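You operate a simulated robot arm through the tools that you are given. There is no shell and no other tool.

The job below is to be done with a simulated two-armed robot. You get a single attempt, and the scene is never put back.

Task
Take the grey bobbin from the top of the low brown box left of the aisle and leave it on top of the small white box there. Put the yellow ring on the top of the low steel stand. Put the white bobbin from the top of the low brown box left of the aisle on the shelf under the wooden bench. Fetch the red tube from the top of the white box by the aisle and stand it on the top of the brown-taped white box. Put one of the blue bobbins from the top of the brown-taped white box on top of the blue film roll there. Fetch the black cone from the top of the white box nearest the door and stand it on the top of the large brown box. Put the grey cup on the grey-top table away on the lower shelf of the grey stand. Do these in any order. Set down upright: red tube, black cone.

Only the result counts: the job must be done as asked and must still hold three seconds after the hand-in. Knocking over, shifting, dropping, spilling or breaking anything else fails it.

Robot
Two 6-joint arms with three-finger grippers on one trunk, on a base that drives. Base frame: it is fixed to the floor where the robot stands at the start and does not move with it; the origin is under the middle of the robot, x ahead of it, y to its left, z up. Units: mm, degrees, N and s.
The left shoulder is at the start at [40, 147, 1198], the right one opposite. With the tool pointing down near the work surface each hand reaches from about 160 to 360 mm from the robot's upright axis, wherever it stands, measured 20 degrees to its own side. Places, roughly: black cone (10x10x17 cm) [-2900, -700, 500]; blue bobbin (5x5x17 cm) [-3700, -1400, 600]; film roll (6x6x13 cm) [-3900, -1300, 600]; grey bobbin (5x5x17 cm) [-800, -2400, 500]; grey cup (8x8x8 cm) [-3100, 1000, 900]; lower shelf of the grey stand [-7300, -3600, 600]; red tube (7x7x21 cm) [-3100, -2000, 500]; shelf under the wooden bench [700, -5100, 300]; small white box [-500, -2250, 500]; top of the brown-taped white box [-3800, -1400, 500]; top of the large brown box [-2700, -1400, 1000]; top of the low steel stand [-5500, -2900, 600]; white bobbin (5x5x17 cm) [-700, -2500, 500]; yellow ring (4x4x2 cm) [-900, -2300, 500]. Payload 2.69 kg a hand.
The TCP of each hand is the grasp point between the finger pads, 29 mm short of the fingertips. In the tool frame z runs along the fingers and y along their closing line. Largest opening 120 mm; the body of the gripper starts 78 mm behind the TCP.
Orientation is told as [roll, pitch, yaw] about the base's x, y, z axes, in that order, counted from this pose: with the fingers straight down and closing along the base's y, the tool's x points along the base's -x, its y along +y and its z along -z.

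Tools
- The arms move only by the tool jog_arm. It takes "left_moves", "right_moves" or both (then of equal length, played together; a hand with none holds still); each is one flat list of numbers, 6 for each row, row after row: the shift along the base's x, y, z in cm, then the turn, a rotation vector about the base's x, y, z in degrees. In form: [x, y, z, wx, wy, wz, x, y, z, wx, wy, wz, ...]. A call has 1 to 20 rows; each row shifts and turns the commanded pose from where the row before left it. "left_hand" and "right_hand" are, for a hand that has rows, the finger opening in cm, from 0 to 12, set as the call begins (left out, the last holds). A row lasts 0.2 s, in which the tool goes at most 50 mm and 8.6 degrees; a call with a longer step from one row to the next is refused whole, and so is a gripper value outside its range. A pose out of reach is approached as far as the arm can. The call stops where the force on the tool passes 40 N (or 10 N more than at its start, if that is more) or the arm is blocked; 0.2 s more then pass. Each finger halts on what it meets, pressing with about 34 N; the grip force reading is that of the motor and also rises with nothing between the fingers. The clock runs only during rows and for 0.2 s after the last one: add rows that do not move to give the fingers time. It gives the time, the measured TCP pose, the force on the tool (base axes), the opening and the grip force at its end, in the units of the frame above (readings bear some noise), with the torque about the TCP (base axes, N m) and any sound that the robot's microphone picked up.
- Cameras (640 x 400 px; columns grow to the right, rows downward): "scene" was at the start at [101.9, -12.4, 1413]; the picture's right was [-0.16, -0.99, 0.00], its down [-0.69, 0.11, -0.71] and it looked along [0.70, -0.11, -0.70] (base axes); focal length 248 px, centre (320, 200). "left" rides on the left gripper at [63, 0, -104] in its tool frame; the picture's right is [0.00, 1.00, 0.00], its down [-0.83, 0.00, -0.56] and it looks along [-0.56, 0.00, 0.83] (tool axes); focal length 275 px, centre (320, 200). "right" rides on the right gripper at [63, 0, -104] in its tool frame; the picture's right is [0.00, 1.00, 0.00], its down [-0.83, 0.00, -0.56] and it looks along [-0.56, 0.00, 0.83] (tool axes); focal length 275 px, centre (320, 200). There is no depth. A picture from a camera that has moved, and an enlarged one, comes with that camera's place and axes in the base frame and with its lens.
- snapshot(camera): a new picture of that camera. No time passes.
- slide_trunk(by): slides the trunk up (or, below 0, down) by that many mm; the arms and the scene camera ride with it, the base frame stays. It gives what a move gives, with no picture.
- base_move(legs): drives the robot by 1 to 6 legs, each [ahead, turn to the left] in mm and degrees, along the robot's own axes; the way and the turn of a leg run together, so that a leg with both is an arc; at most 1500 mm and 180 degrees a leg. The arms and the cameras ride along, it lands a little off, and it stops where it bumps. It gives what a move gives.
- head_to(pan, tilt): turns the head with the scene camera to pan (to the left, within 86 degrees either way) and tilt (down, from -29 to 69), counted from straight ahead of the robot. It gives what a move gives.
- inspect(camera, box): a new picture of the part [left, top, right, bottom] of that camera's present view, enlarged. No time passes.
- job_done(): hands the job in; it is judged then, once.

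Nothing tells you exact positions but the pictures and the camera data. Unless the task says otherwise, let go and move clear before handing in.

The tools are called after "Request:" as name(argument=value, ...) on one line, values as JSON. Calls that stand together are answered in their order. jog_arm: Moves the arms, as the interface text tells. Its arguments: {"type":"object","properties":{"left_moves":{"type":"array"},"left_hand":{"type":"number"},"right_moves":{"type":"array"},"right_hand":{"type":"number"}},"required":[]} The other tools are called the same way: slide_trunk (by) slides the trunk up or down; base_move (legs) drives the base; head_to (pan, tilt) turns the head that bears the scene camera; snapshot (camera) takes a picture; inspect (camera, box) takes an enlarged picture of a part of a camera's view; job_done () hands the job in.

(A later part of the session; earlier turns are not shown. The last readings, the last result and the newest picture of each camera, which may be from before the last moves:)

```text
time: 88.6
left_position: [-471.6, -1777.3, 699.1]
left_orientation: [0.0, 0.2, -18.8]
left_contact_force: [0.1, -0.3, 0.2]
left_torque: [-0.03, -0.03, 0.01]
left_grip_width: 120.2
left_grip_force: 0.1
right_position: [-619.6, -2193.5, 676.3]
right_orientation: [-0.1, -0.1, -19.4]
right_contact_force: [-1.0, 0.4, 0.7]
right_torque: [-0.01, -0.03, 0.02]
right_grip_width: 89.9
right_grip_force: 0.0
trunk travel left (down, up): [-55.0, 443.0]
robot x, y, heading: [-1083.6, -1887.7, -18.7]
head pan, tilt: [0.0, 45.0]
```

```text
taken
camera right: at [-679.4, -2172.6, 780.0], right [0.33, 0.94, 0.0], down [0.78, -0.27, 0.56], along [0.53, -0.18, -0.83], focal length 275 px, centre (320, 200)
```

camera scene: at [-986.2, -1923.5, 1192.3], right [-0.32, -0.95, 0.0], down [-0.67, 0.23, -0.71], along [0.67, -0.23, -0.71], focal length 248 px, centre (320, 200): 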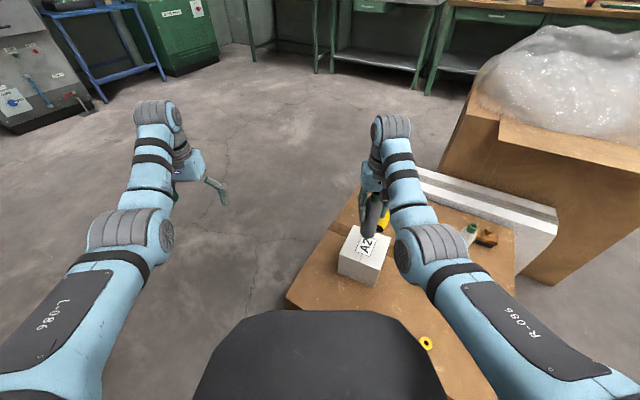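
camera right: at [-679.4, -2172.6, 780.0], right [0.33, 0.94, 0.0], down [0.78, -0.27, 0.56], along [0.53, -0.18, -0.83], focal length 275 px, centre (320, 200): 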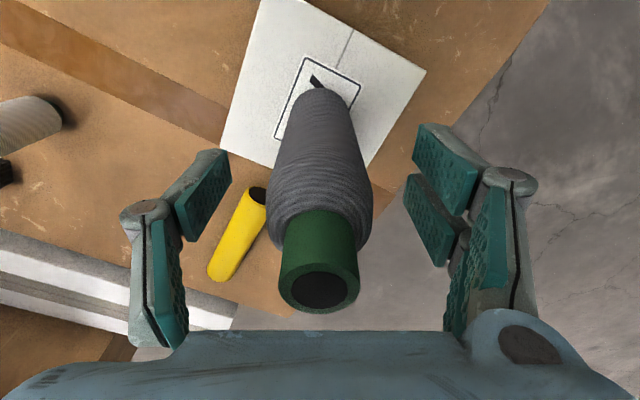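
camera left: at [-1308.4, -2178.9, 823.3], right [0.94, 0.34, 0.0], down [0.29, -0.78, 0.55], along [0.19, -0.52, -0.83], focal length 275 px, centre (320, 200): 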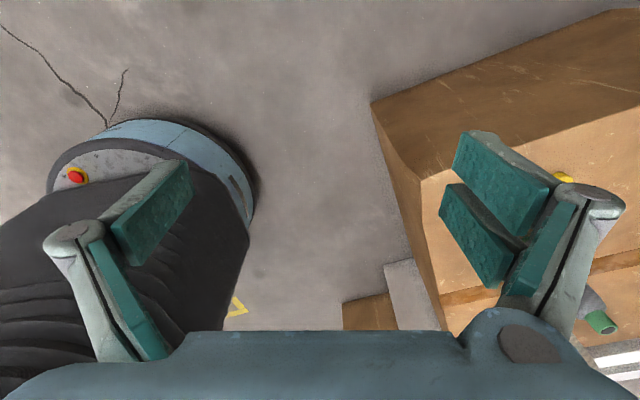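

It stands free. I'll raise the trunk straight up and check.

Request:
slide_trunk(by=200)

Request:
inspect(camera="scene", box=[260, 200, 480, 380])

```text
time: 90.8
left_position: [-470.5, -1775.8, 900.6]
left_orientation: [0.0, 0.2, -18.8]
left_contact_force: [-0.2, -0.7, -0.6]
left_torque: [-0.01, 0.01, 0.02]
left_grip_width: 119.9
left_grip_force: 0.0
right_position: [-618.7, -2194.1, 876.3]
right_orientation: [0.1, -0.1, -19.5]
right_contact_force: [-0.5, 0.5, -0.1]
right_torque: [0.02, 0.05, 0.0]
right_grip_width: 89.8
right_grip_force: 0.0
trunk travel left (down, up): [-255.0, 243.0]
robot x, y, heading: [-1082.4, -1893.0, -18.7]
head pan, tilt: [0.0, 45.0]
```

```text
2.22 times, centred on (370, 290) of scene
camera zoom: at [-986.2, -1923.6, 1343.0], right [-0.32, -0.95, 0.0], down [-0.67, 0.23, -0.71], along [0.67, -0.23, -0.71], focal length 551 px, centre (209, 0)
```

zoom: 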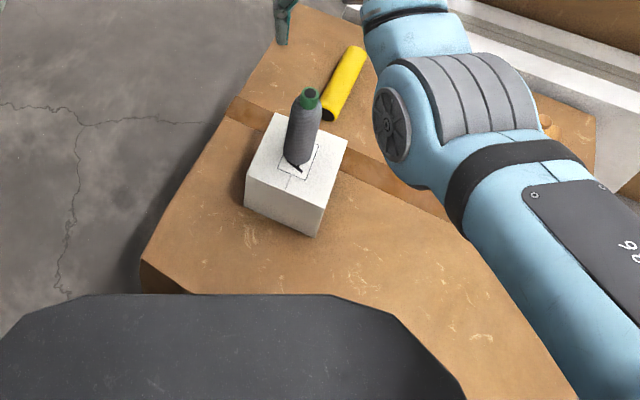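

The grey bobbin stands on the A2 box. Now I'll back off and drive round to the aisle face for the white bobbin and the ring.

Request:
base_move(legs=[[0, -29.6], [-700, 0], [0, -41.6], [837, 0], [837, 0], [0, 131.6]])

Request:
snapshot(camera="scene")

```text
time: 111.4
left_position: [-1319.3, -2475.9, 901.5]
left_orientation: [0.0, 0.2, 36.9]
left_contact_force: [0.1, -0.7, 0.5]
left_torque: [0.0, 0.0, -0.03]
left_grip_width: 120.1
left_grip_force: 0.0
right_position: [-1059.5, -2833.0, 876.9]
right_orientation: [0.0, -0.1, 36.5]
right_contact_force: [0.4, 0.5, 0.2]
right_torque: [-0.04, 0.02, -0.01]
right_grip_width: 90.2
right_grip_force: 0.1
trunk travel left (down, up): [-255.0, 243.0]
robot x, y, heading: [-1569.5, -3047.5, 37.0]
head pan, tilt: [0.0, 45.0]
```

```text
taken
camera scene: at [-1486.6, -2985.8, 1343.0], right [0.6, -0.8, 0.0], down [-0.56, -0.43, -0.71], along [0.56, 0.43, -0.71], focal length 248 px, centre (320, 200)
```

scene: 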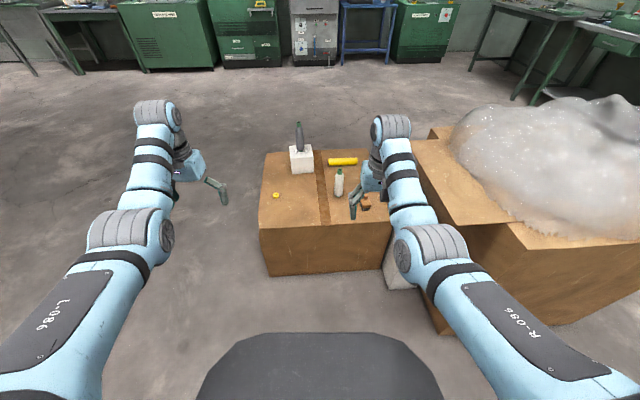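

I'm at the aisle side again with the ring on the left and the white bobbin on the right. I'll move in to the face.

Request:
base_move(legs=[[0, 3.0], [515, 0], [0, 1.6]])

Request:
snapshot(camera="right")

Request:
snapshot(camera="left")

Request:
snapshot(camera="scene")

```text
time: 115.2
left_position: [-981.0, -2130.3, 900.8]
left_orientation: [0.1, 0.2, 41.8]
left_contact_force: [0.0, 0.4, -0.1]
left_torque: [0.01, -0.04, 0.02]
left_grip_width: 119.9
left_grip_force: 0.0
right_position: [-690.5, -2464.5, 876.6]
right_orientation: [0.1, 0.0, 41.3]
right_contact_force: [0.5, 0.4, -0.2]
right_torque: [0.02, 0.01, -0.01]
right_grip_width: 89.9
right_grip_force: 0.0
trunk travel left (down, up): [-255.0, 243.0]
robot x, y, heading: [-1182.0, -2719.3, 41.7]
head pan, tilt: [0.0, 45.0]
```

```text
taken
camera right: at [-738.6, -2505.8, 981.0], right [-0.66, 0.75, 0.0], down [0.62, 0.55, 0.56], along [0.42, 0.37, -0.83], focal length 275 px, centre (320, 200)
```

right: 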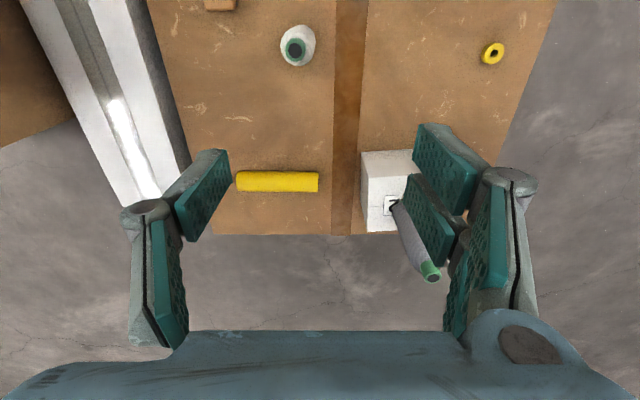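

```text
taken
camera left: at [-1028.1, -2173.0, 1005.1], right [-0.66, 0.75, 0.0], down [0.62, 0.55, 0.55], along [0.41, 0.37, -0.83], focal length 275 px, centre (320, 200)
```

left: 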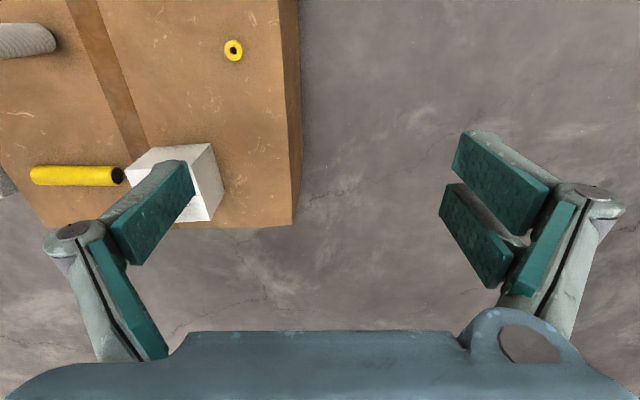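

```text
taken
camera scene: at [-1104.5, -2652.4, 1343.0], right [0.67, -0.74, 0.0], down [-0.53, -0.47, -0.71], along [0.53, 0.47, -0.71], focal length 248 px, centre (320, 200)
```

scene: 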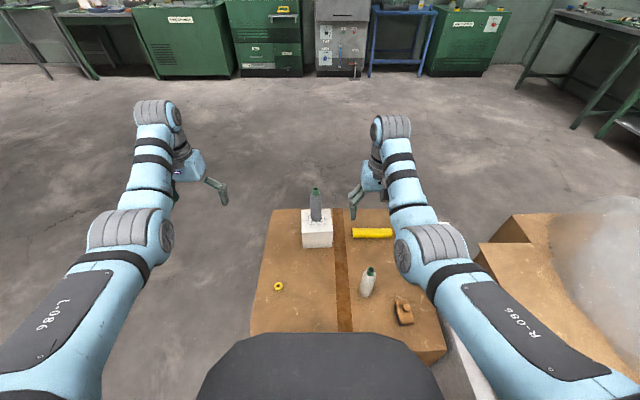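

Ring is at about (-889,-2252) and the white bobbin at about (-691,-2506). I'll bring both hands above them, then lower the trunk.

Request:
jog_arm(right_moves=[0, -1.05, -2.5, 0, 0, 0, 0, -1.05, -2.5, 0, 0, 0, 0, -1.05, -2.5, 0, 0, 0, 0, -1.05, -2.5, 0, 0, 0], left_moves=[2.3, -3.05, -2.6, 0, 0, 0, 2.3, -3.05, -2.6, 0, 0, 0, 2.3, -3.05, -2.6, 0, 0, 0, 2.3, -3.05, -2.6, 0, 0, 0], right_hand=11, left_hand=8)

Request:
slide_trunk(by=-110)

Request:
snapshot(camera="right")

Request:
snapshot(camera="left")

```text
time: 116.2
left_position: [-890.4, -2255.2, 795.5]
left_orientation: [0.1, 0.2, 41.8]
left_contact_force: [-0.1, 0.1, -0.3]
left_torque: [0.02, -0.01, 0.03]
left_grip_width: 80.2
left_grip_force: 0.0
right_position: [-691.7, -2504.3, 776.2]
right_orientation: [0.1, -0.2, 41.4]
right_contact_force: [0.1, 0.4, -1.0]
right_torque: [0.02, 0.01, -0.02]
right_grip_width: 110.0
right_grip_force: 0.0
trunk travel left (down, up): [-255.0, 243.0]
robot x, y, heading: [-1181.2, -2721.2, 41.9]
head pan, tilt: [0.0, 45.0]
```

```text
time: 117.6
left_position: [-892.5, -2254.5, 687.7]
left_orientation: [0.0, 0.1, 41.9]
left_contact_force: [-0.6, -0.8, 0.3]
left_torque: [-0.01, -0.01, 0.0]
left_grip_width: 80.2
left_grip_force: 0.0
right_position: [-691.0, -2504.2, 668.5]
right_orientation: [0.0, -0.1, 41.2]
right_contact_force: [-0.4, -0.3, 0.1]
right_torque: [0.01, 0.01, 0.0]
right_grip_width: 109.8
right_grip_force: 0.1
trunk travel left (down, up): [-145.0, 353.0]
robot x, y, heading: [-1181.1, -2722.2, 41.9]
head pan, tilt: [0.0, 45.0]
```

```text
taken
camera right: at [-738.5, -2546.6, 771.8], right [-0.66, 0.75, 0.0], down [0.62, 0.55, 0.56], along [0.42, 0.37, -0.83], focal length 275 px, centre (320, 200)
```

right: 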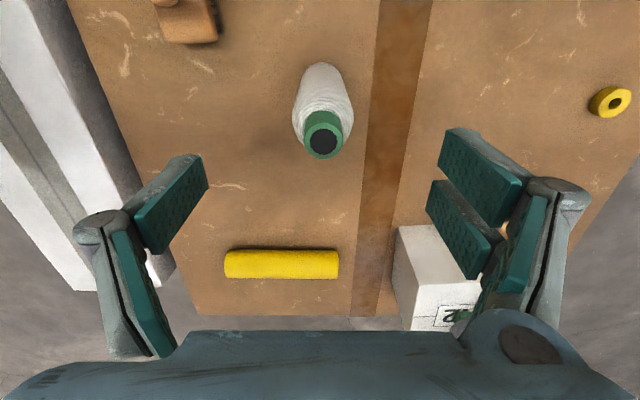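

```text
taken
camera left: at [-938.6, -2296.9, 791.9], right [-0.66, 0.75, 0.0], down [0.62, 0.55, 0.55], along [0.41, 0.37, -0.83], focal length 275 px, centre (320, 200)
```

left: 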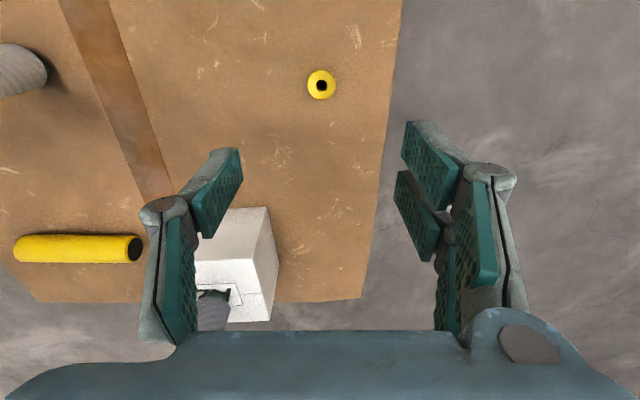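

Both are aligned. I'll lower, grip the white bobbin first.

Request:
slide_trunk(by=-60)

Request:
jog_arm(right_moves=[-0.15, 0, -2.1, 0, 0, 0, -0.15, 0, -2.1, 0, 0, 0, 0, 0, 0, 0, 0, 0])

Request:
snapshot(camera="right")

```text
time: 118.6
left_position: [-891.4, -2252.2, 627.3]
left_orientation: [0.1, 0.1, 41.9]
left_contact_force: [0.0, 0.3, -0.6]
left_torque: [0.0, -0.03, -0.02]
left_grip_width: 80.3
left_grip_force: 0.1
right_position: [-690.5, -2503.8, 606.4]
right_orientation: [0.0, -0.1, 41.3]
right_contact_force: [-0.6, 0.2, -0.2]
right_torque: [0.01, 0.0, -0.02]
right_grip_width: 110.1
right_grip_force: 0.0
trunk travel left (down, up): [-85.0, 413.0]
robot x, y, heading: [-1183.8, -2719.5, 42.0]
head pan, tilt: [0.0, 45.0]
```

```text
time: 119.4
left_position: [-891.3, -2255.0, 625.5]
left_orientation: [0.0, 0.2, 41.9]
left_contact_force: [0.2, -0.2, -0.2]
left_torque: [-0.01, -0.02, 0.03]
left_grip_width: 80.2
left_grip_force: 0.1
right_position: [-692.3, -2503.8, 564.3]
right_orientation: [0.1, -0.2, 41.4]
right_contact_force: [0.4, -0.1, 0.2]
right_torque: [-0.01, 0.01, 0.03]
right_grip_width: 109.8
right_grip_force: 0.0
trunk travel left (down, up): [-85.0, 413.0]
robot x, y, heading: [-1179.9, -2718.9, 42.0]
head pan, tilt: [0.0, 45.0]
```

```text
taken
camera right: at [-740.1, -2546.5, 667.7], right [-0.66, 0.75, 0.0], down [0.62, 0.55, 0.56], along [0.42, 0.37, -0.83], focal length 275 px, centre (320, 200)
```

right: 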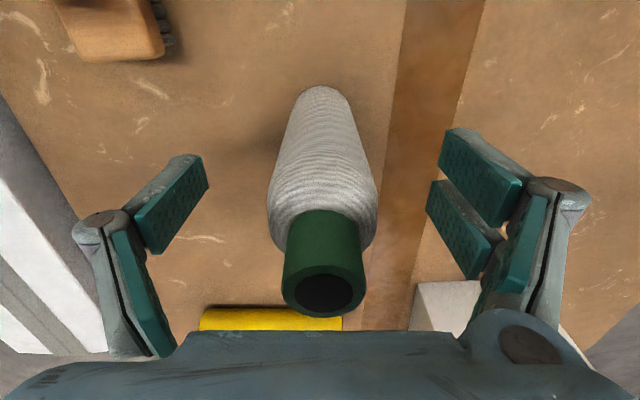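

The fingers straddle the bobbin. For placing it upright under the bench later, I'll first pitch this hand 45° forward in place about the grasp point, then check.

Request:
jog_arm(right_moves=[-0.05, -0.05, 0, 5.0, -5.59, 0, -0.05, -0.05, 0, 5.0, -5.59, 0, 0, 0, 0, 5.0, -5.59, 0, 0, 0, 0, 5.0, -5.59, 0, 0, 0, 0, 5.0, -5.59, 0, 0, 0, 0, 5.0, -5.59, 0])

Request:
snapshot(camera="right")

Request:
snapshot(camera="scene")

```text
time: 120.6
left_position: [-892.1, -2253.4, 625.0]
left_orientation: [0.0, 0.1, 41.9]
left_contact_force: [-0.7, 0.8, -1.3]
left_torque: [0.0, -0.01, 0.0]
left_grip_width: 79.9
left_grip_force: 0.0
right_position: [-634.6, -2464.3, 669.0]
right_orientation: [-0.9, -48.4, 41.6]
right_contact_force: [0.8, 0.9, 1.3]
right_torque: [-0.02, 0.06, 0.04]
right_grip_width: 110.0
right_grip_force: 0.1
trunk travel left (down, up): [-85.0, 413.0]
robot x, y, heading: [-1177.6, -2717.3, 42.0]
head pan, tilt: [0.0, 45.0]
stopped in row 6 (right hand): the arm was blocked; the commanded pose is now the measured one
```

```text
taken
camera right: at [-725.2, -2544.0, 691.3], right [-0.66, 0.75, -0.01], down [0.09, 0.1, 0.99], along [0.75, 0.65, -0.14], focal length 275 px, centre (320, 200)
```

right: 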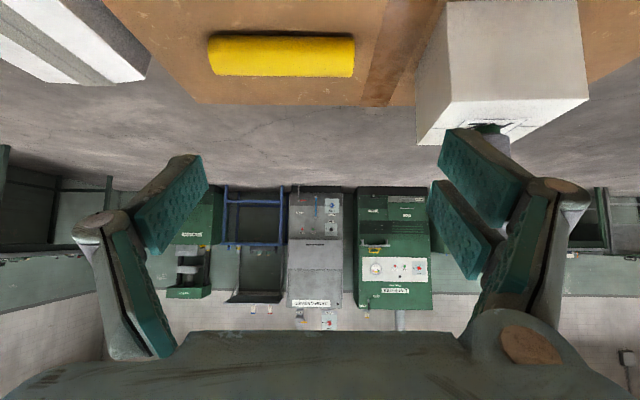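

```text
taken
camera scene: at [-1105.0, -2651.6, 1171.1], right [0.67, -0.74, 0.0], down [-0.53, -0.47, -0.71], along [0.53, 0.47, -0.71], focal length 248 px, centre (320, 200)
```

scene: 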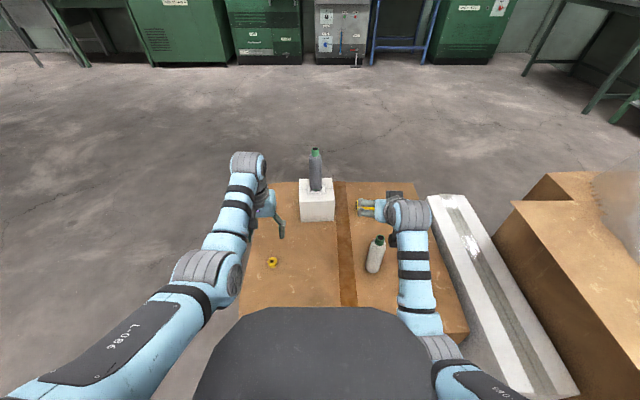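

Pitched at that distance was out of reach and the hand drifted up and outward. The bobbin is untouched. I'll rise, back off about 110 mm, and set the pitched pose in free space instead.

Request:
slide_trunk(by=60)

Request:
base_move(legs=[[-120, 0]])

Request:
snapshot(camera="scene")

Request:
snapshot(camera="right")

```text
time: 121.6
left_position: [-892.6, -2253.8, 687.7]
left_orientation: [-0.1, 0.1, 41.9]
left_contact_force: [-1.3, 0.7, 0.0]
left_torque: [0.01, 0.0, -0.05]
left_grip_width: 79.8
left_grip_force: 0.1
right_position: [-637.9, -2467.9, 721.5]
right_orientation: [-1.0, -47.3, 41.5]
right_contact_force: [0.5, 0.0, 0.9]
right_torque: [0.03, -0.02, 0.0]
right_grip_width: 110.2
right_grip_force: 0.1
trunk travel left (down, up): [-145.0, 353.0]
robot x, y, heading: [-1181.8, -2720.2, 41.9]
head pan, tilt: [0.0, 45.0]
```

```text
time: 122.8
left_position: [-977.7, -2335.6, 686.7]
left_orientation: [0.0, 0.1, 41.6]
left_contact_force: [-0.2, -1.0, 0.1]
left_torque: [0.01, -0.01, 0.0]
left_grip_width: 79.9
left_grip_force: 0.1
right_position: [-724.9, -2550.4, 722.0]
right_orientation: [-1.0, -47.4, 41.3]
right_contact_force: [-0.2, 0.9, 0.3]
right_torque: [0.0, -0.01, -0.01]
right_grip_width: 110.2
right_grip_force: 0.1
trunk travel left (down, up): [-145.0, 353.0]
robot x, y, heading: [-1269.8, -2801.7, 41.9]
head pan, tilt: [0.0, 45.0]
```

```text
taken
camera scene: at [-1194.1, -2732.0, 1233.0], right [0.66, -0.75, 0.0], down [-0.53, -0.47, -0.71], along [0.53, 0.47, -0.71], focal length 248 px, centre (320, 200)
```

scene: 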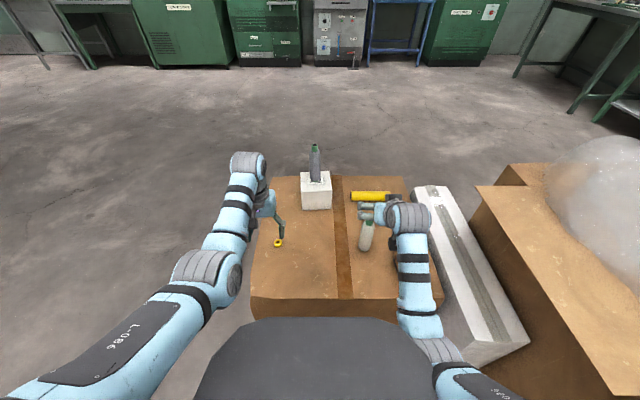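

```text
taken
camera right: at [-816.6, -2628.7, 746.6], right [-0.65, 0.76, -0.01], down [0.11, 0.11, 0.99], along [0.75, 0.64, -0.15], focal length 275 px, centre (320, 200)
```

right: 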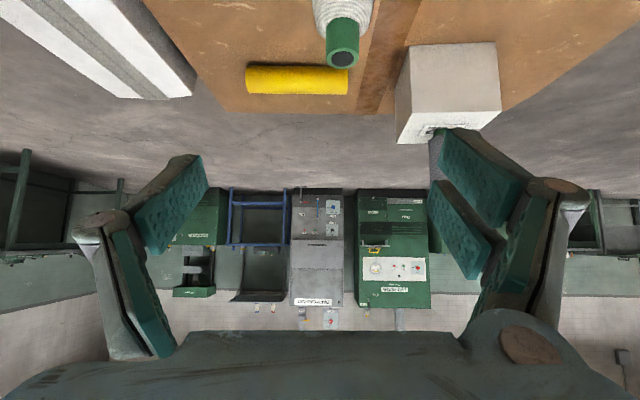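

The hand holds pitch −47° at 573 mm ahead. I'll shift it sideways to line up with the bobbin and lower the trunk.

Request:
jog_arm(right_moves=[-0.77, 0.86, 0, 0, 0, 0, 0, 0, 0, 0, 0, 0])

Request:
slide_trunk(by=-100)

Request:
snapshot(camera="right")

```text
time: 123.5
left_position: [-978.4, -2336.0, 686.9]
left_orientation: [0.0, 0.1, 41.7]
left_contact_force: [0.2, -0.8, -0.1]
left_torque: [0.03, 0.03, -0.01]
left_grip_width: 79.7
left_grip_force: 0.0
right_position: [-733.8, -2540.6, 721.8]
right_orientation: [-0.9, -47.4, 41.3]
right_contact_force: [0.1, 0.4, -0.3]
right_torque: [0.0, 0.02, 0.0]
right_grip_width: 110.3
right_grip_force: 0.1
trunk travel left (down, up): [-145.0, 353.0]
robot x, y, heading: [-1273.6, -2800.2, 41.7]
head pan, tilt: [0.0, 45.0]
```

```text
time: 124.8
left_position: [-978.5, -2335.1, 585.2]
left_orientation: [-0.1, 0.1, 41.7]
left_contact_force: [-0.2, 0.6, 0.2]
left_torque: [-0.01, -0.01, 0.05]
left_grip_width: 80.0
left_grip_force: 0.1
right_position: [-716.8, -2526.8, 665.7]
right_orientation: [-0.8, -52.3, 41.2]
right_contact_force: [0.1, -0.4, -0.1]
right_torque: [0.02, -0.05, 0.03]
right_grip_width: 110.0
right_grip_force: 0.0
trunk travel left (down, up): [-45.0, 453.0]
robot x, y, heading: [-1270.4, -2801.8, 41.5]
head pan, tilt: [0.0, 45.0]
```

```text
taken
camera right: at [-808.4, -2606.2, 679.8], right [-0.65, 0.76, -0.01], down [0.05, 0.06, 1.0], along [0.76, 0.65, -0.07], focal length 275 px, centre (320, 200)
```

right: 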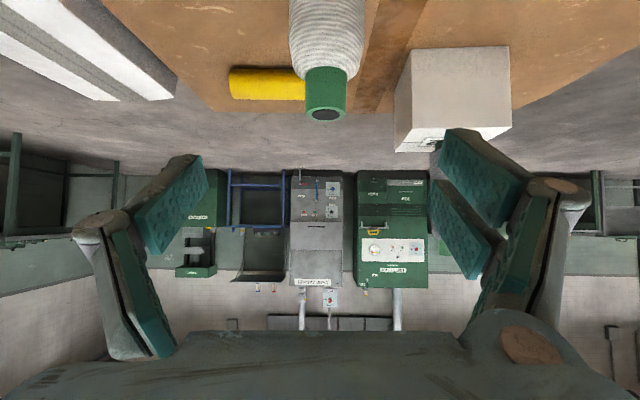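

Lowering makes the elbow ride on my own bellows, so the low pitched pose is limited. Before choosing the grip, I'll look at the bench shelf from here.

Request:
head_to(pan=-86, tilt=12)

Request:
snapshot(camera="scene")

```text
time: 126.4
left_position: [-978.8, -2335.1, 585.2]
left_orientation: [0.0, 0.2, 41.6]
left_contact_force: [0.0, 0.4, -0.1]
left_torque: [-0.03, 0.01, 0.02]
left_grip_width: 79.8
left_grip_force: 0.0
right_position: [-717.1, -2527.8, 665.9]
right_orientation: [-0.9, -52.0, 41.3]
right_contact_force: [0.2, -0.2, -0.1]
right_torque: [0.01, -0.01, -0.03]
right_grip_width: 109.9
right_grip_force: 0.2
trunk travel left (down, up): [-45.0, 453.0]
robot x, y, heading: [-1273.3, -2798.8, 41.7]
head pan, tilt: [-85.9, 12.0]
```

```text
taken
camera scene: at [-1187.8, -2850.8, 1183.6], right [-0.7, -0.72, 0.0], down [-0.15, 0.14, -0.98], along [0.7, -0.68, -0.21], focal length 248 px, centre (320, 200)
```

scene: 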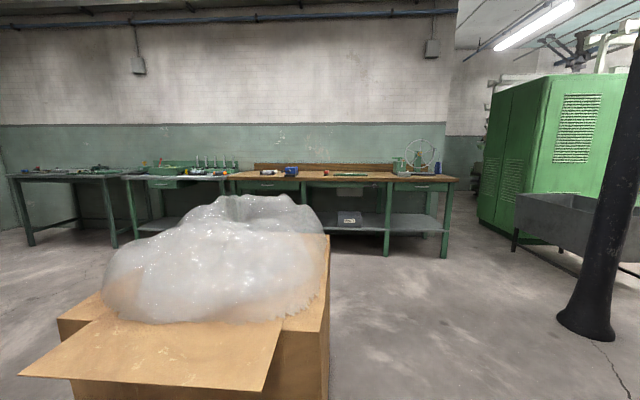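

Request:
inspect(camera="scene", box=[230, 150, 470, 270])

```text
2.67 times, centred on (350, 210) of scene
camera zoom: at [-1187.8, -2850.8, 1183.6], right [-0.7, -0.72, 0.0], down [-0.15, 0.14, -0.98], along [0.7, -0.68, -0.21], focal length 662 px, centre (240, 173)
```

zoom: 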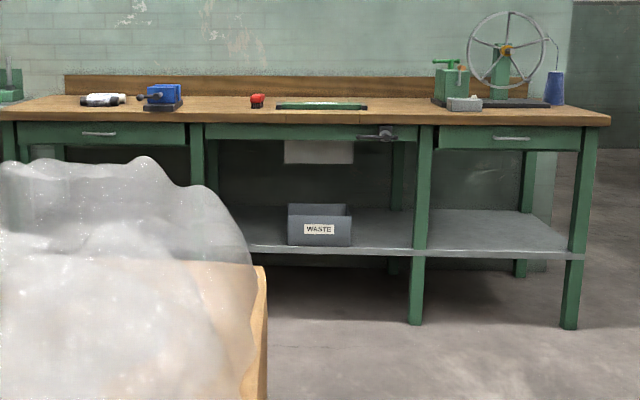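

The bench shelf (z≈310–317) is open at the front, between about 320 and 730–790 mm. So a 45°-pitched grip will work; I'll rise, extend forward over the bobbin, then descend straight.

Request:
slide_trunk(by=100)

Request:
jog_arm(right_moves=[2.4, 2.15, 0, 0, 0, 0, 2.4, 2.15, 0, 0, 0, 0, 0, 0, 0, 0, 0, 0])

Request:
snapshot(camera="right")

Request:
head_to(pan=0, tilt=50)

Request:
snapshot(camera="scene")

```text
time: 127.7
left_position: [-979.1, -2335.4, 687.4]
left_orientation: [0.0, 0.2, 41.7]
left_contact_force: [-0.3, -0.6, -0.5]
left_torque: [0.01, 0.03, -0.01]
left_grip_width: 80.4
left_grip_force: 0.2
right_position: [-732.9, -2541.8, 722.0]
right_orientation: [-0.9, -47.3, 41.2]
right_contact_force: [-0.6, 0.4, -0.1]
right_torque: [-0.01, 0.01, -0.01]
right_grip_width: 110.3
right_grip_force: 0.1
trunk travel left (down, up): [-145.0, 353.0]
robot x, y, heading: [-1268.5, -2799.3, 41.7]
head pan, tilt: [-85.9, 12.0]
```

```text
time: 128.5
left_position: [-979.0, -2335.4, 687.1]
left_orientation: [0.0, 0.1, 41.6]
left_contact_force: [-0.9, -0.3, -0.2]
left_torque: [-0.01, -0.01, -0.01]
left_grip_width: 80.0
left_grip_force: 0.0
right_position: [-687.2, -2500.7, 723.5]
right_orientation: [-0.9, -47.4, 41.4]
right_contact_force: [0.2, -0.4, -1.0]
right_torque: [-0.03, 0.01, 0.03]
right_grip_width: 110.1
right_grip_force: 0.2
trunk travel left (down, up): [-145.0, 353.0]
robot x, y, heading: [-1269.1, -2803.0, 41.2]
head pan, tilt: [-85.9, 12.0]
```

```text
taken
camera right: at [-775.8, -2578.7, 748.4], right [-0.65, 0.76, -0.01], down [0.11, 0.11, 0.99], along [0.75, 0.64, -0.15], focal length 275 px, centre (320, 200)
```

right: 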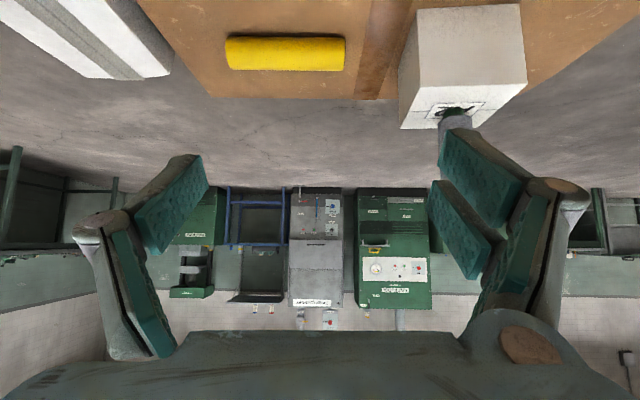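

```text
time: 130.1
left_position: [-979.1, -2336.1, 686.7]
left_orientation: [0.0, 0.2, 41.5]
left_contact_force: [-0.5, -0.6, -1.1]
left_torque: [-0.01, 0.03, -0.02]
left_grip_width: 80.0
left_grip_force: 0.1
right_position: [-685.0, -2500.9, 724.0]
right_orientation: [-0.8, -47.5, 41.3]
right_contact_force: [0.2, 0.3, -0.3]
right_torque: [0.03, -0.03, -0.02]
right_grip_width: 110.2
right_grip_force: 0.1
trunk travel left (down, up): [-145.0, 353.0]
robot x, y, heading: [-1271.2, -2802.0, 41.8]
head pan, tilt: [0.0, 50.0]
```

```text
taken
camera scene: at [-1197.1, -2734.8, 1226.1], right [0.66, -0.75, 0.0], down [-0.57, -0.51, -0.64], along [0.48, 0.43, -0.77], focal length 248 px, centre (320, 200)
```

scene: 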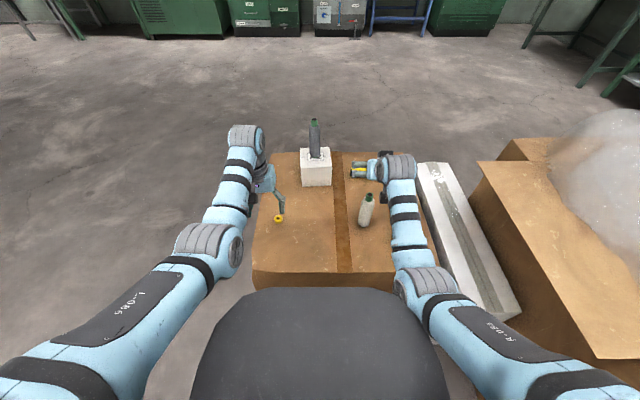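

The hand now holds the pose above the bobbin. I'll lower the trunk in two steps, checking the pose.

Request:
slide_trunk(by=-60)

Request:
slide_trunk(by=-40)

Request:
snapshot(camera="right")

```text
time: 131.1
left_position: [-978.2, -2336.1, 627.1]
left_orientation: [0.0, 0.1, 41.6]
left_contact_force: [0.1, 0.4, -0.1]
left_torque: [0.01, -0.01, 0.0]
left_grip_width: 80.1
left_grip_force: 0.0
right_position: [-684.8, -2500.3, 663.0]
right_orientation: [-0.9, -47.4, 41.3]
right_contact_force: [0.2, 0.1, -1.0]
right_torque: [0.0, 0.01, -0.02]
right_grip_width: 110.0
right_grip_force: 0.0
trunk travel left (down, up): [-85.0, 413.0]
robot x, y, heading: [-1272.3, -2799.3, 41.7]
head pan, tilt: [0.0, 50.0]
```

```text
time: 131.9
left_position: [-979.1, -2335.3, 586.7]
left_orientation: [0.0, 0.2, 41.6]
left_contact_force: [0.1, -0.2, -0.2]
left_torque: [0.0, -0.01, 0.02]
left_grip_width: 80.1
left_grip_force: 0.0
right_position: [-685.9, -2500.7, 623.0]
right_orientation: [-0.8, -47.5, 41.3]
right_contact_force: [0.7, 0.5, 0.0]
right_torque: [0.01, -0.06, 0.03]
right_grip_width: 109.9
right_grip_force: 0.0
trunk travel left (down, up): [-45.0, 453.0]
robot x, y, heading: [-1271.5, -2799.0, 41.6]
head pan, tilt: [0.0, 50.0]
```

```text
taken
camera right: at [-776.0, -2578.6, 647.3], right [-0.65, 0.76, -0.01], down [0.11, 0.11, 0.99], along [0.75, 0.64, -0.15], focal length 275 px, centre (320, 200)
```

right: 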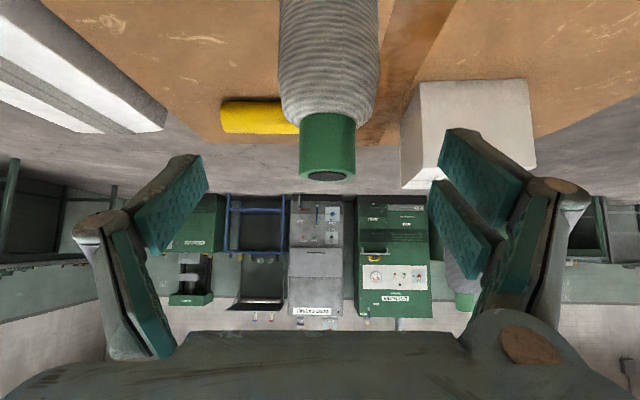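

Pose held exactly and the bobbin is centred. Lowering the arm 6 cm to grasp height.

Request:
jog_arm(right_moves=[-0.15, -0.1, -2, 0, 0, 0, -0.15, -0.1, -2, 0, 0, 0, -0.15, -0.1, -2, 0, 0, 0, 0, 0, 0, 0, 0, 0])

Request:
snapshot(camera="right")

```text
time: 132.9
left_position: [-978.2, -2335.2, 585.8]
left_orientation: [0.0, 0.3, 41.6]
left_contact_force: [0.1, 0.7, 0.1]
left_torque: [0.01, -0.03, 0.02]
left_grip_width: 79.9
left_grip_force: 0.0
right_position: [-688.6, -2503.1, 563.0]
right_orientation: [-1.0, -47.4, 41.4]
right_contact_force: [0.1, -0.4, -0.4]
right_torque: [0.0, -0.05, 0.02]
right_grip_width: 109.9
right_grip_force: 0.0
trunk travel left (down, up): [-45.0, 453.0]
robot x, y, heading: [-1270.6, -2798.2, 41.8]
head pan, tilt: [0.0, 50.0]
```

```text
taken
camera right: at [-779.6, -2581.7, 587.3], right [-0.65, 0.76, -0.01], down [0.11, 0.11, 0.99], along [0.75, 0.64, -0.15], focal length 275 px, centre (320, 200)
```

right: 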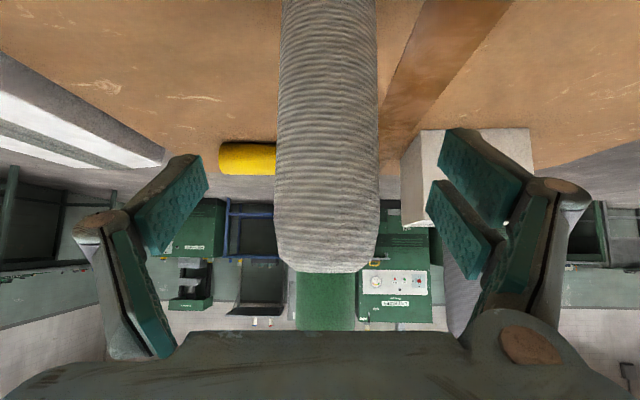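

Everything is lined up; closing on the white bobbin and lifting.

Request:
jog_arm(right_moves=[0, 0, 0, 0, 0, 0, 0, 0, 0, 0, 0, 0, 0, 0, 0, 0, 0, 0, 0, 0, 0, 0, 0, 0], right_hand=0)

Request:
slide_trunk(by=60)

Request:
snapshot(camera="scene")

Request:
snapshot(camera="left")

```text
time: 133.9
left_position: [-978.4, -2335.2, 586.0]
left_orientation: [-0.1, 0.2, 41.6]
left_contact_force: [0.5, -1.1, -0.2]
left_torque: [-0.01, -0.06, -0.02]
left_grip_width: 79.9
left_grip_force: 0.2
right_position: [-687.6, -2503.0, 563.4]
right_orientation: [-0.8, -47.4, 41.3]
right_contact_force: [-0.7, 1.0, 1.4]
right_torque: [0.16, 0.07, 0.01]
right_grip_width: 41.1
right_grip_force: 34.0
trunk travel left (down, up): [-45.0, 453.0]
robot x, y, heading: [-1274.3, -2802.9, 41.4]
head pan, tilt: [0.0, 50.0]
```

```text
time: 134.9
left_position: [-978.2, -2335.8, 646.4]
left_orientation: [0.0, 0.2, 41.6]
left_contact_force: [0.4, -0.1, 0.2]
left_torque: [0.01, 0.03, -0.01]
left_grip_width: 80.3
left_grip_force: 0.0
right_position: [-687.6, -2503.5, 623.4]
right_orientation: [-0.9, -47.3, 41.2]
right_contact_force: [-1.0, -1.1, -0.2]
right_torque: [0.0, -0.01, 0.01]
right_grip_width: 41.1
right_grip_force: 34.0
trunk travel left (down, up): [-105.0, 393.0]
robot x, y, heading: [-1270.4, -2801.4, 41.7]
head pan, tilt: [0.0, 50.0]
```

```text
taken
camera scene: at [-1196.9, -2734.5, 1185.4], right [0.66, -0.75, 0.0], down [-0.57, -0.51, -0.64], along [0.48, 0.43, -0.77], focal length 248 px, centre (320, 200)
```

scene: 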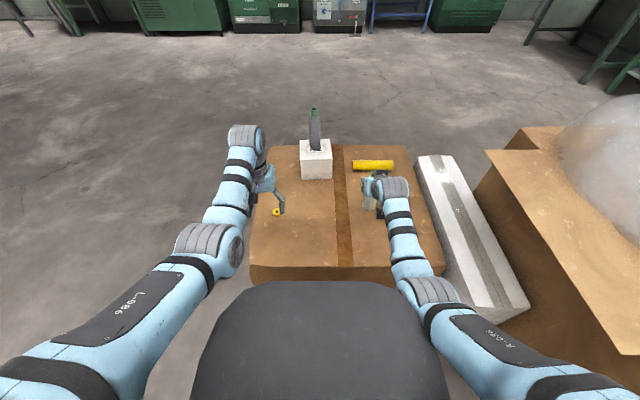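

```text
taken
camera left: at [-1025.4, -2377.8, 750.9], right [-0.66, 0.75, 0.0], down [0.63, 0.55, 0.55], along [0.42, 0.36, -0.83], focal length 275 px, centre (320, 200)
```

left: 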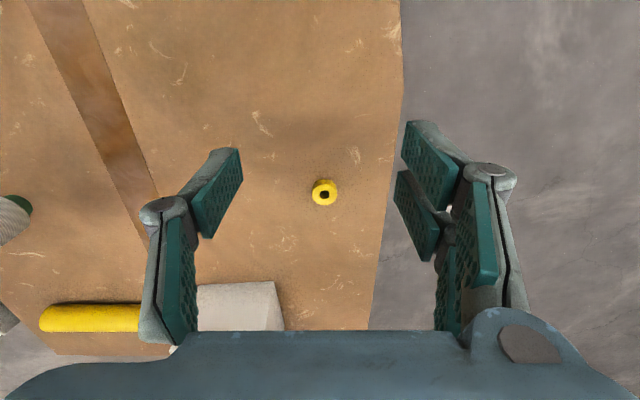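

The white bobbin is held upright at 45° hand pitch. I'll raise it with the arm, move forward about 105 mm and go for the ring with the left hand.

Request:
jog_arm(right_moves=[0, 0, 3, 0, 0, 0, 0, 0, 3, 0, 0, 0, 0, 0, 2, 0, 0, 0, 0, 0, 0, 0, 0, 0])

Request:
base_move(legs=[[105, 0]])

Request:
snapshot(camera="left")

Request:
snapshot(camera="scene")

```text
time: 135.9
left_position: [-978.0, -2336.5, 646.0]
left_orientation: [0.0, 0.2, 41.6]
left_contact_force: [0.1, 0.3, -0.2]
left_torque: [-0.01, -0.03, 0.02]
left_grip_width: 80.1
left_grip_force: 0.1
right_position: [-687.6, -2503.2, 702.5]
right_orientation: [-0.9, -47.4, 41.4]
right_contact_force: [0.4, 0.1, -0.9]
right_torque: [0.03, 0.01, 0.01]
right_grip_width: 41.0
right_grip_force: 33.9
trunk travel left (down, up): [-105.0, 393.0]
robot x, y, heading: [-1274.5, -2803.3, 41.9]
head pan, tilt: [0.0, 50.0]
```

```text
time: 137.1
left_position: [-900.1, -2265.5, 646.5]
left_orientation: [0.0, 0.2, 41.6]
left_contact_force: [-0.4, -0.3, -0.5]
left_torque: [-0.01, -0.01, 0.03]
left_grip_width: 80.2
left_grip_force: 0.1
right_position: [-608.8, -2433.5, 703.2]
right_orientation: [-0.9, -47.3, 41.5]
right_contact_force: [0.9, -0.4, -1.6]
right_torque: [0.05, -0.01, -0.03]
right_grip_width: 41.2
right_grip_force: 33.8
trunk travel left (down, up): [-105.0, 393.0]
robot x, y, heading: [-1191.9, -2729.5, 41.7]
head pan, tilt: [0.0, 50.0]
```

```text
taken
camera left: at [-947.2, -2307.2, 750.8], right [-0.66, 0.75, 0.0], down [0.63, 0.55, 0.55], along [0.41, 0.37, -0.83], focal length 275 px, centre (320, 200)
```

left: 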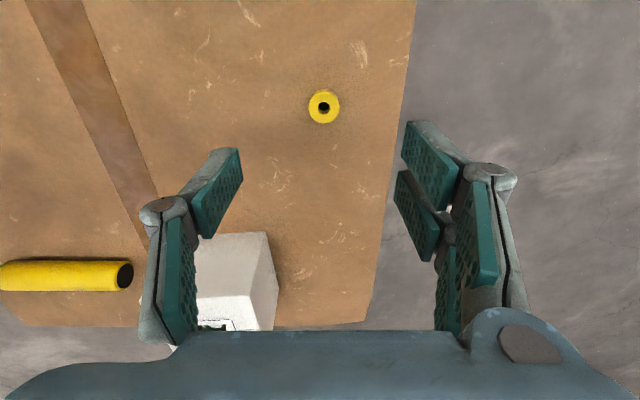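

```text
taken
camera scene: at [-1118.0, -2664.1, 1185.4], right [0.67, -0.75, 0.0], down [-0.57, -0.51, -0.64], along [0.48, 0.43, -0.77], focal length 248 px, centre (320, 200)
```

scene: 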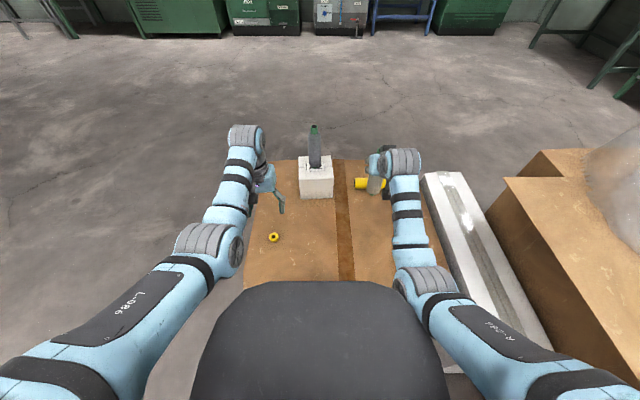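

Ring measured at about (-892,-2253). I'll lower the trunk 70 mm and bring the left hand down part way over it.

Request:
slide_trunk(by=-70)

Request:
jog_arm(left_moves=[0.4, 0.65, -2.5, 0, 0, 0, 0.4, 0.65, -2.5, 0, 0, 0, 0, 0, 0, 0, 0, 0])

Request:
snapshot(camera="left")

```text
time: 138.2
left_position: [-900.7, -2264.9, 576.6]
left_orientation: [-0.1, 0.2, 41.6]
left_contact_force: [-0.2, -0.5, -0.8]
left_torque: [0.01, 0.01, 0.01]
left_grip_width: 80.1
left_grip_force: 0.1
right_position: [-609.4, -2434.5, 632.5]
right_orientation: [-0.8, -47.3, 41.4]
right_contact_force: [0.8, 0.0, -0.7]
right_torque: [0.01, 0.0, 0.0]
right_grip_width: 41.1
right_grip_force: 34.4
trunk travel left (down, up): [-35.0, 463.0]
robot x, y, heading: [-1193.8, -2728.8, 41.6]
head pan, tilt: [0.0, 50.0]
```

```text
time: 139.0
left_position: [-890.8, -2250.9, 525.8]
left_orientation: [0.1, 0.2, 41.6]
left_contact_force: [-0.1, 0.7, -1.1]
left_torque: [0.0, 0.03, 0.0]
left_grip_width: 80.1
left_grip_force: 0.0
right_position: [-609.0, -2434.8, 632.9]
right_orientation: [-0.9, -47.4, 41.4]
right_contact_force: [0.4, 0.5, -1.8]
right_torque: [0.0, 0.0, 0.02]
right_grip_width: 40.9
right_grip_force: 33.6
trunk travel left (down, up): [-35.0, 463.0]
robot x, y, heading: [-1192.2, -2729.2, 41.8]
head pan, tilt: [0.0, 50.0]
```

```text
taken
camera left: at [-938.2, -2293.8, 630.2], right [-0.66, 0.75, 0.0], down [0.62, 0.55, 0.55], along [0.42, 0.37, -0.83], focal length 275 px, centre (320, 200)
```

left: 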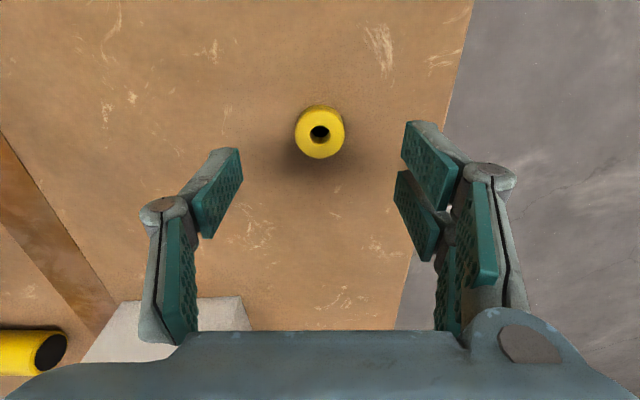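

Slight forward overshoot; I'll correct by 5 mm, descend to just above the box top, and check.

Request:
jog_arm(left_moves=[-0.35, -0.4, -1.5, 0, 0, 0, 0, 0, -1.5, 0, 0, 0, 0, 0, -1.0, 0, 0, 0, 0, 0, 0, 0, 0, 0])

Request:
snapshot(camera="left")

```text
time: 140.0
left_position: [-899.1, -2258.6, 487.6]
left_orientation: [0.0, 0.2, 41.5]
left_contact_force: [0.2, 0.7, -0.3]
left_torque: [0.0, -0.01, -0.01]
left_grip_width: 80.2
left_grip_force: 0.1
left hand out of reach, approached as far as the arm can: row 3
right_position: [-609.0, -2433.3, 632.2]
right_orientation: [-1.0, -47.5, 41.4]
right_contact_force: [-0.6, -0.4, -0.7]
right_torque: [0.02, -0.02, 0.01]
right_grip_width: 40.8
right_grip_force: 33.9
trunk travel left (down, up): [-35.0, 463.0]
robot x, y, heading: [-1189.2, -2729.0, 41.7]
head pan, tilt: [0.0, 50.0]
```

```text
taken
camera left: at [-945.9, -2300.8, 592.1], right [-0.66, 0.75, 0.0], down [0.62, 0.55, 0.55], along [0.42, 0.37, -0.83], focal length 275 px, centre (320, 200)
```

left: 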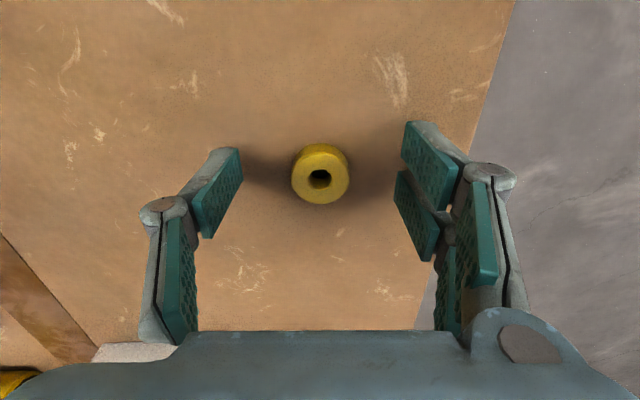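

The left arm is at its reach limit, 6 mm short. I'll creep the base forward 10 mm and recheck.

Request:
base_move(legs=[[11, 0]])

Request:
jog_arm(left_moves=[-0.2, -0.2, 0, 0, 0, 0, 0, 0, 0, 0, 0, 0])

Request:
snapshot(camera="left")

```text
time: 140.7
left_position: [-890.4, -2250.5, 487.7]
left_orientation: [-0.1, 0.3, 41.6]
left_contact_force: [0.7, -0.6, -0.7]
left_torque: [-0.02, -0.01, 0.0]
left_grip_width: 80.1
left_grip_force: 0.1
right_position: [-599.8, -2425.3, 631.8]
right_orientation: [-1.0, -47.3, 41.4]
right_contact_force: [-0.8, 0.3, -1.3]
right_torque: [-0.01, -0.02, -0.01]
right_grip_width: 41.0
right_grip_force: 34.3
trunk travel left (down, up): [-35.0, 463.0]
robot x, y, heading: [-1184.5, -2723.1, 42.0]
head pan, tilt: [0.0, 50.0]
```

```text
time: 141.3
left_position: [-893.0, -2253.5, 487.1]
left_orientation: [0.0, 0.2, 41.6]
left_contact_force: [0.2, 0.5, -0.1]
left_torque: [-0.03, -0.01, -0.02]
left_grip_width: 79.9
left_grip_force: 0.1
right_position: [-600.9, -2426.2, 632.4]
right_orientation: [-0.9, -47.2, 41.4]
right_contact_force: [0.2, -0.3, -0.4]
right_torque: [-0.01, -0.05, -0.04]
right_grip_width: 41.0
right_grip_force: 33.9
trunk travel left (down, up): [-35.0, 463.0]
robot x, y, heading: [-1181.8, -2720.4, 41.7]
head pan, tilt: [0.0, 50.0]
```

```text
taken
camera left: at [-939.7, -2295.2, 591.5], right [-0.66, 0.75, 0.0], down [0.63, 0.55, 0.55], along [0.42, 0.37, -0.83], focal length 275 px, centre (320, 200)
```

left: 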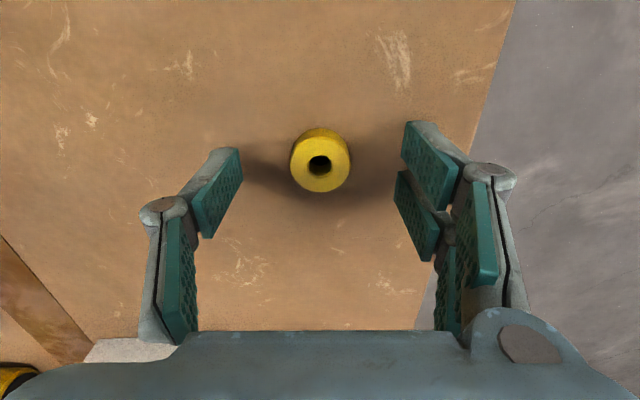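

The ring is centred under the grasp point with the tips about 6 mm above the surface. Closing.

Request:
jog_arm(left_moves=[0, 0, 0, 0, 0, 0, 0, 0, 0, 0, 0, 0, 0, 0, 0, 0, 0, 0, 0, 0, 0, 0, 0, 0], left_hand=0)

Request:
snapshot(camera="left")

```text
time: 142.3
left_position: [-893.3, -2253.1, 487.1]
left_orientation: [0.0, 0.2, 41.6]
left_contact_force: [-0.3, -0.6, 0.2]
left_torque: [0.0, 0.01, -0.02]
left_grip_width: 29.2
left_grip_force: 34.1
right_position: [-602.0, -2427.0, 632.1]
right_orientation: [-1.0, -47.4, 41.4]
right_contact_force: [-0.2, -0.1, -1.0]
right_torque: [0.0, 0.01, 0.02]
right_grip_width: 41.0
right_grip_force: 33.9
trunk travel left (down, up): [-35.0, 463.0]
robot x, y, heading: [-1185.9, -2724.3, 41.7]
head pan, tilt: [0.0, 50.0]
```

```text
taken
camera left: at [-939.7, -2295.1, 591.5], right [-0.66, 0.75, 0.0], down [0.62, 0.55, 0.55], along [0.42, 0.37, -0.83], focal length 275 px, centre (320, 200)
```

left: 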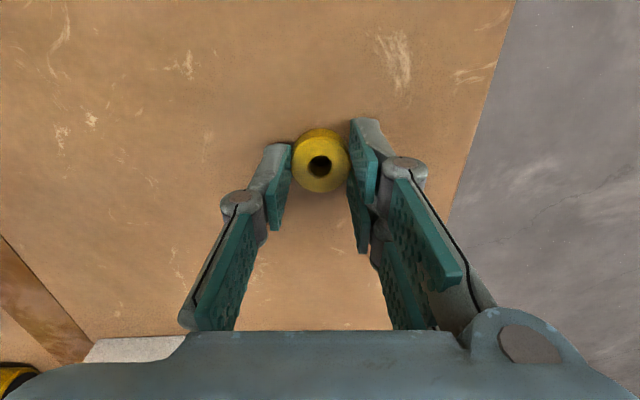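

Gripped at 29 mm. I'll lift with the trunk and verify that the ring comes along.

Request:
slide_trunk(by=140)

Request:
snapshot(camera="left")

Request:
snapshot(camera="right")

```text
time: 144.0
left_position: [-892.8, -2252.4, 628.5]
left_orientation: [0.0, 0.2, 41.5]
left_contact_force: [0.6, 0.3, -0.3]
left_torque: [-0.01, -0.01, -0.01]
left_grip_width: 28.9
left_grip_force: 33.9
right_position: [-601.2, -2427.3, 773.4]
right_orientation: [-0.8, -47.3, 41.4]
right_contact_force: [-0.1, 0.7, -1.7]
right_torque: [0.01, -0.05, 0.0]
right_grip_width: 40.8
right_grip_force: 33.4
trunk travel left (down, up): [-175.0, 323.0]
robot x, y, heading: [-1181.3, -2723.7, 41.7]
head pan, tilt: [0.0, 50.0]
```

```text
taken
camera left: at [-939.6, -2295.1, 732.6], right [-0.66, 0.75, 0.0], down [0.63, 0.55, 0.55], along [0.42, 0.37, -0.83], focal length 275 px, centre (320, 200)
```

left: 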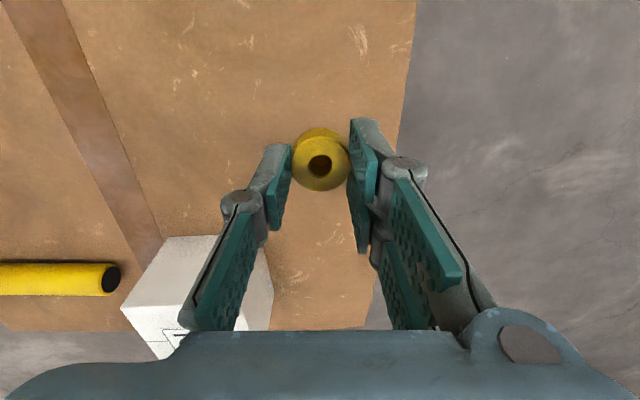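

```text
taken
camera right: at [-691.6, -2504.6, 797.9], right [-0.65, 0.76, -0.01], down [0.11, 0.11, 0.99], along [0.75, 0.65, -0.15], focal length 275 px, centre (320, 200)
```

right: 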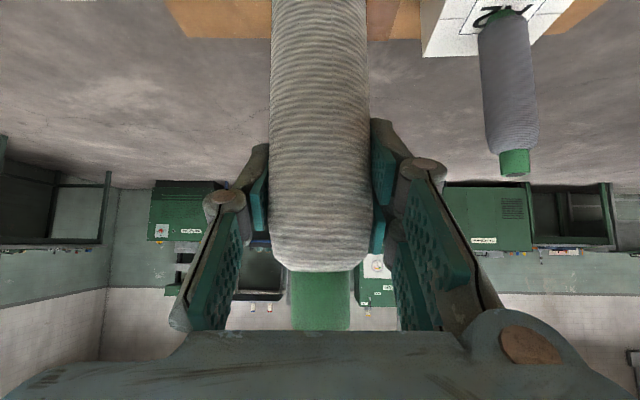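

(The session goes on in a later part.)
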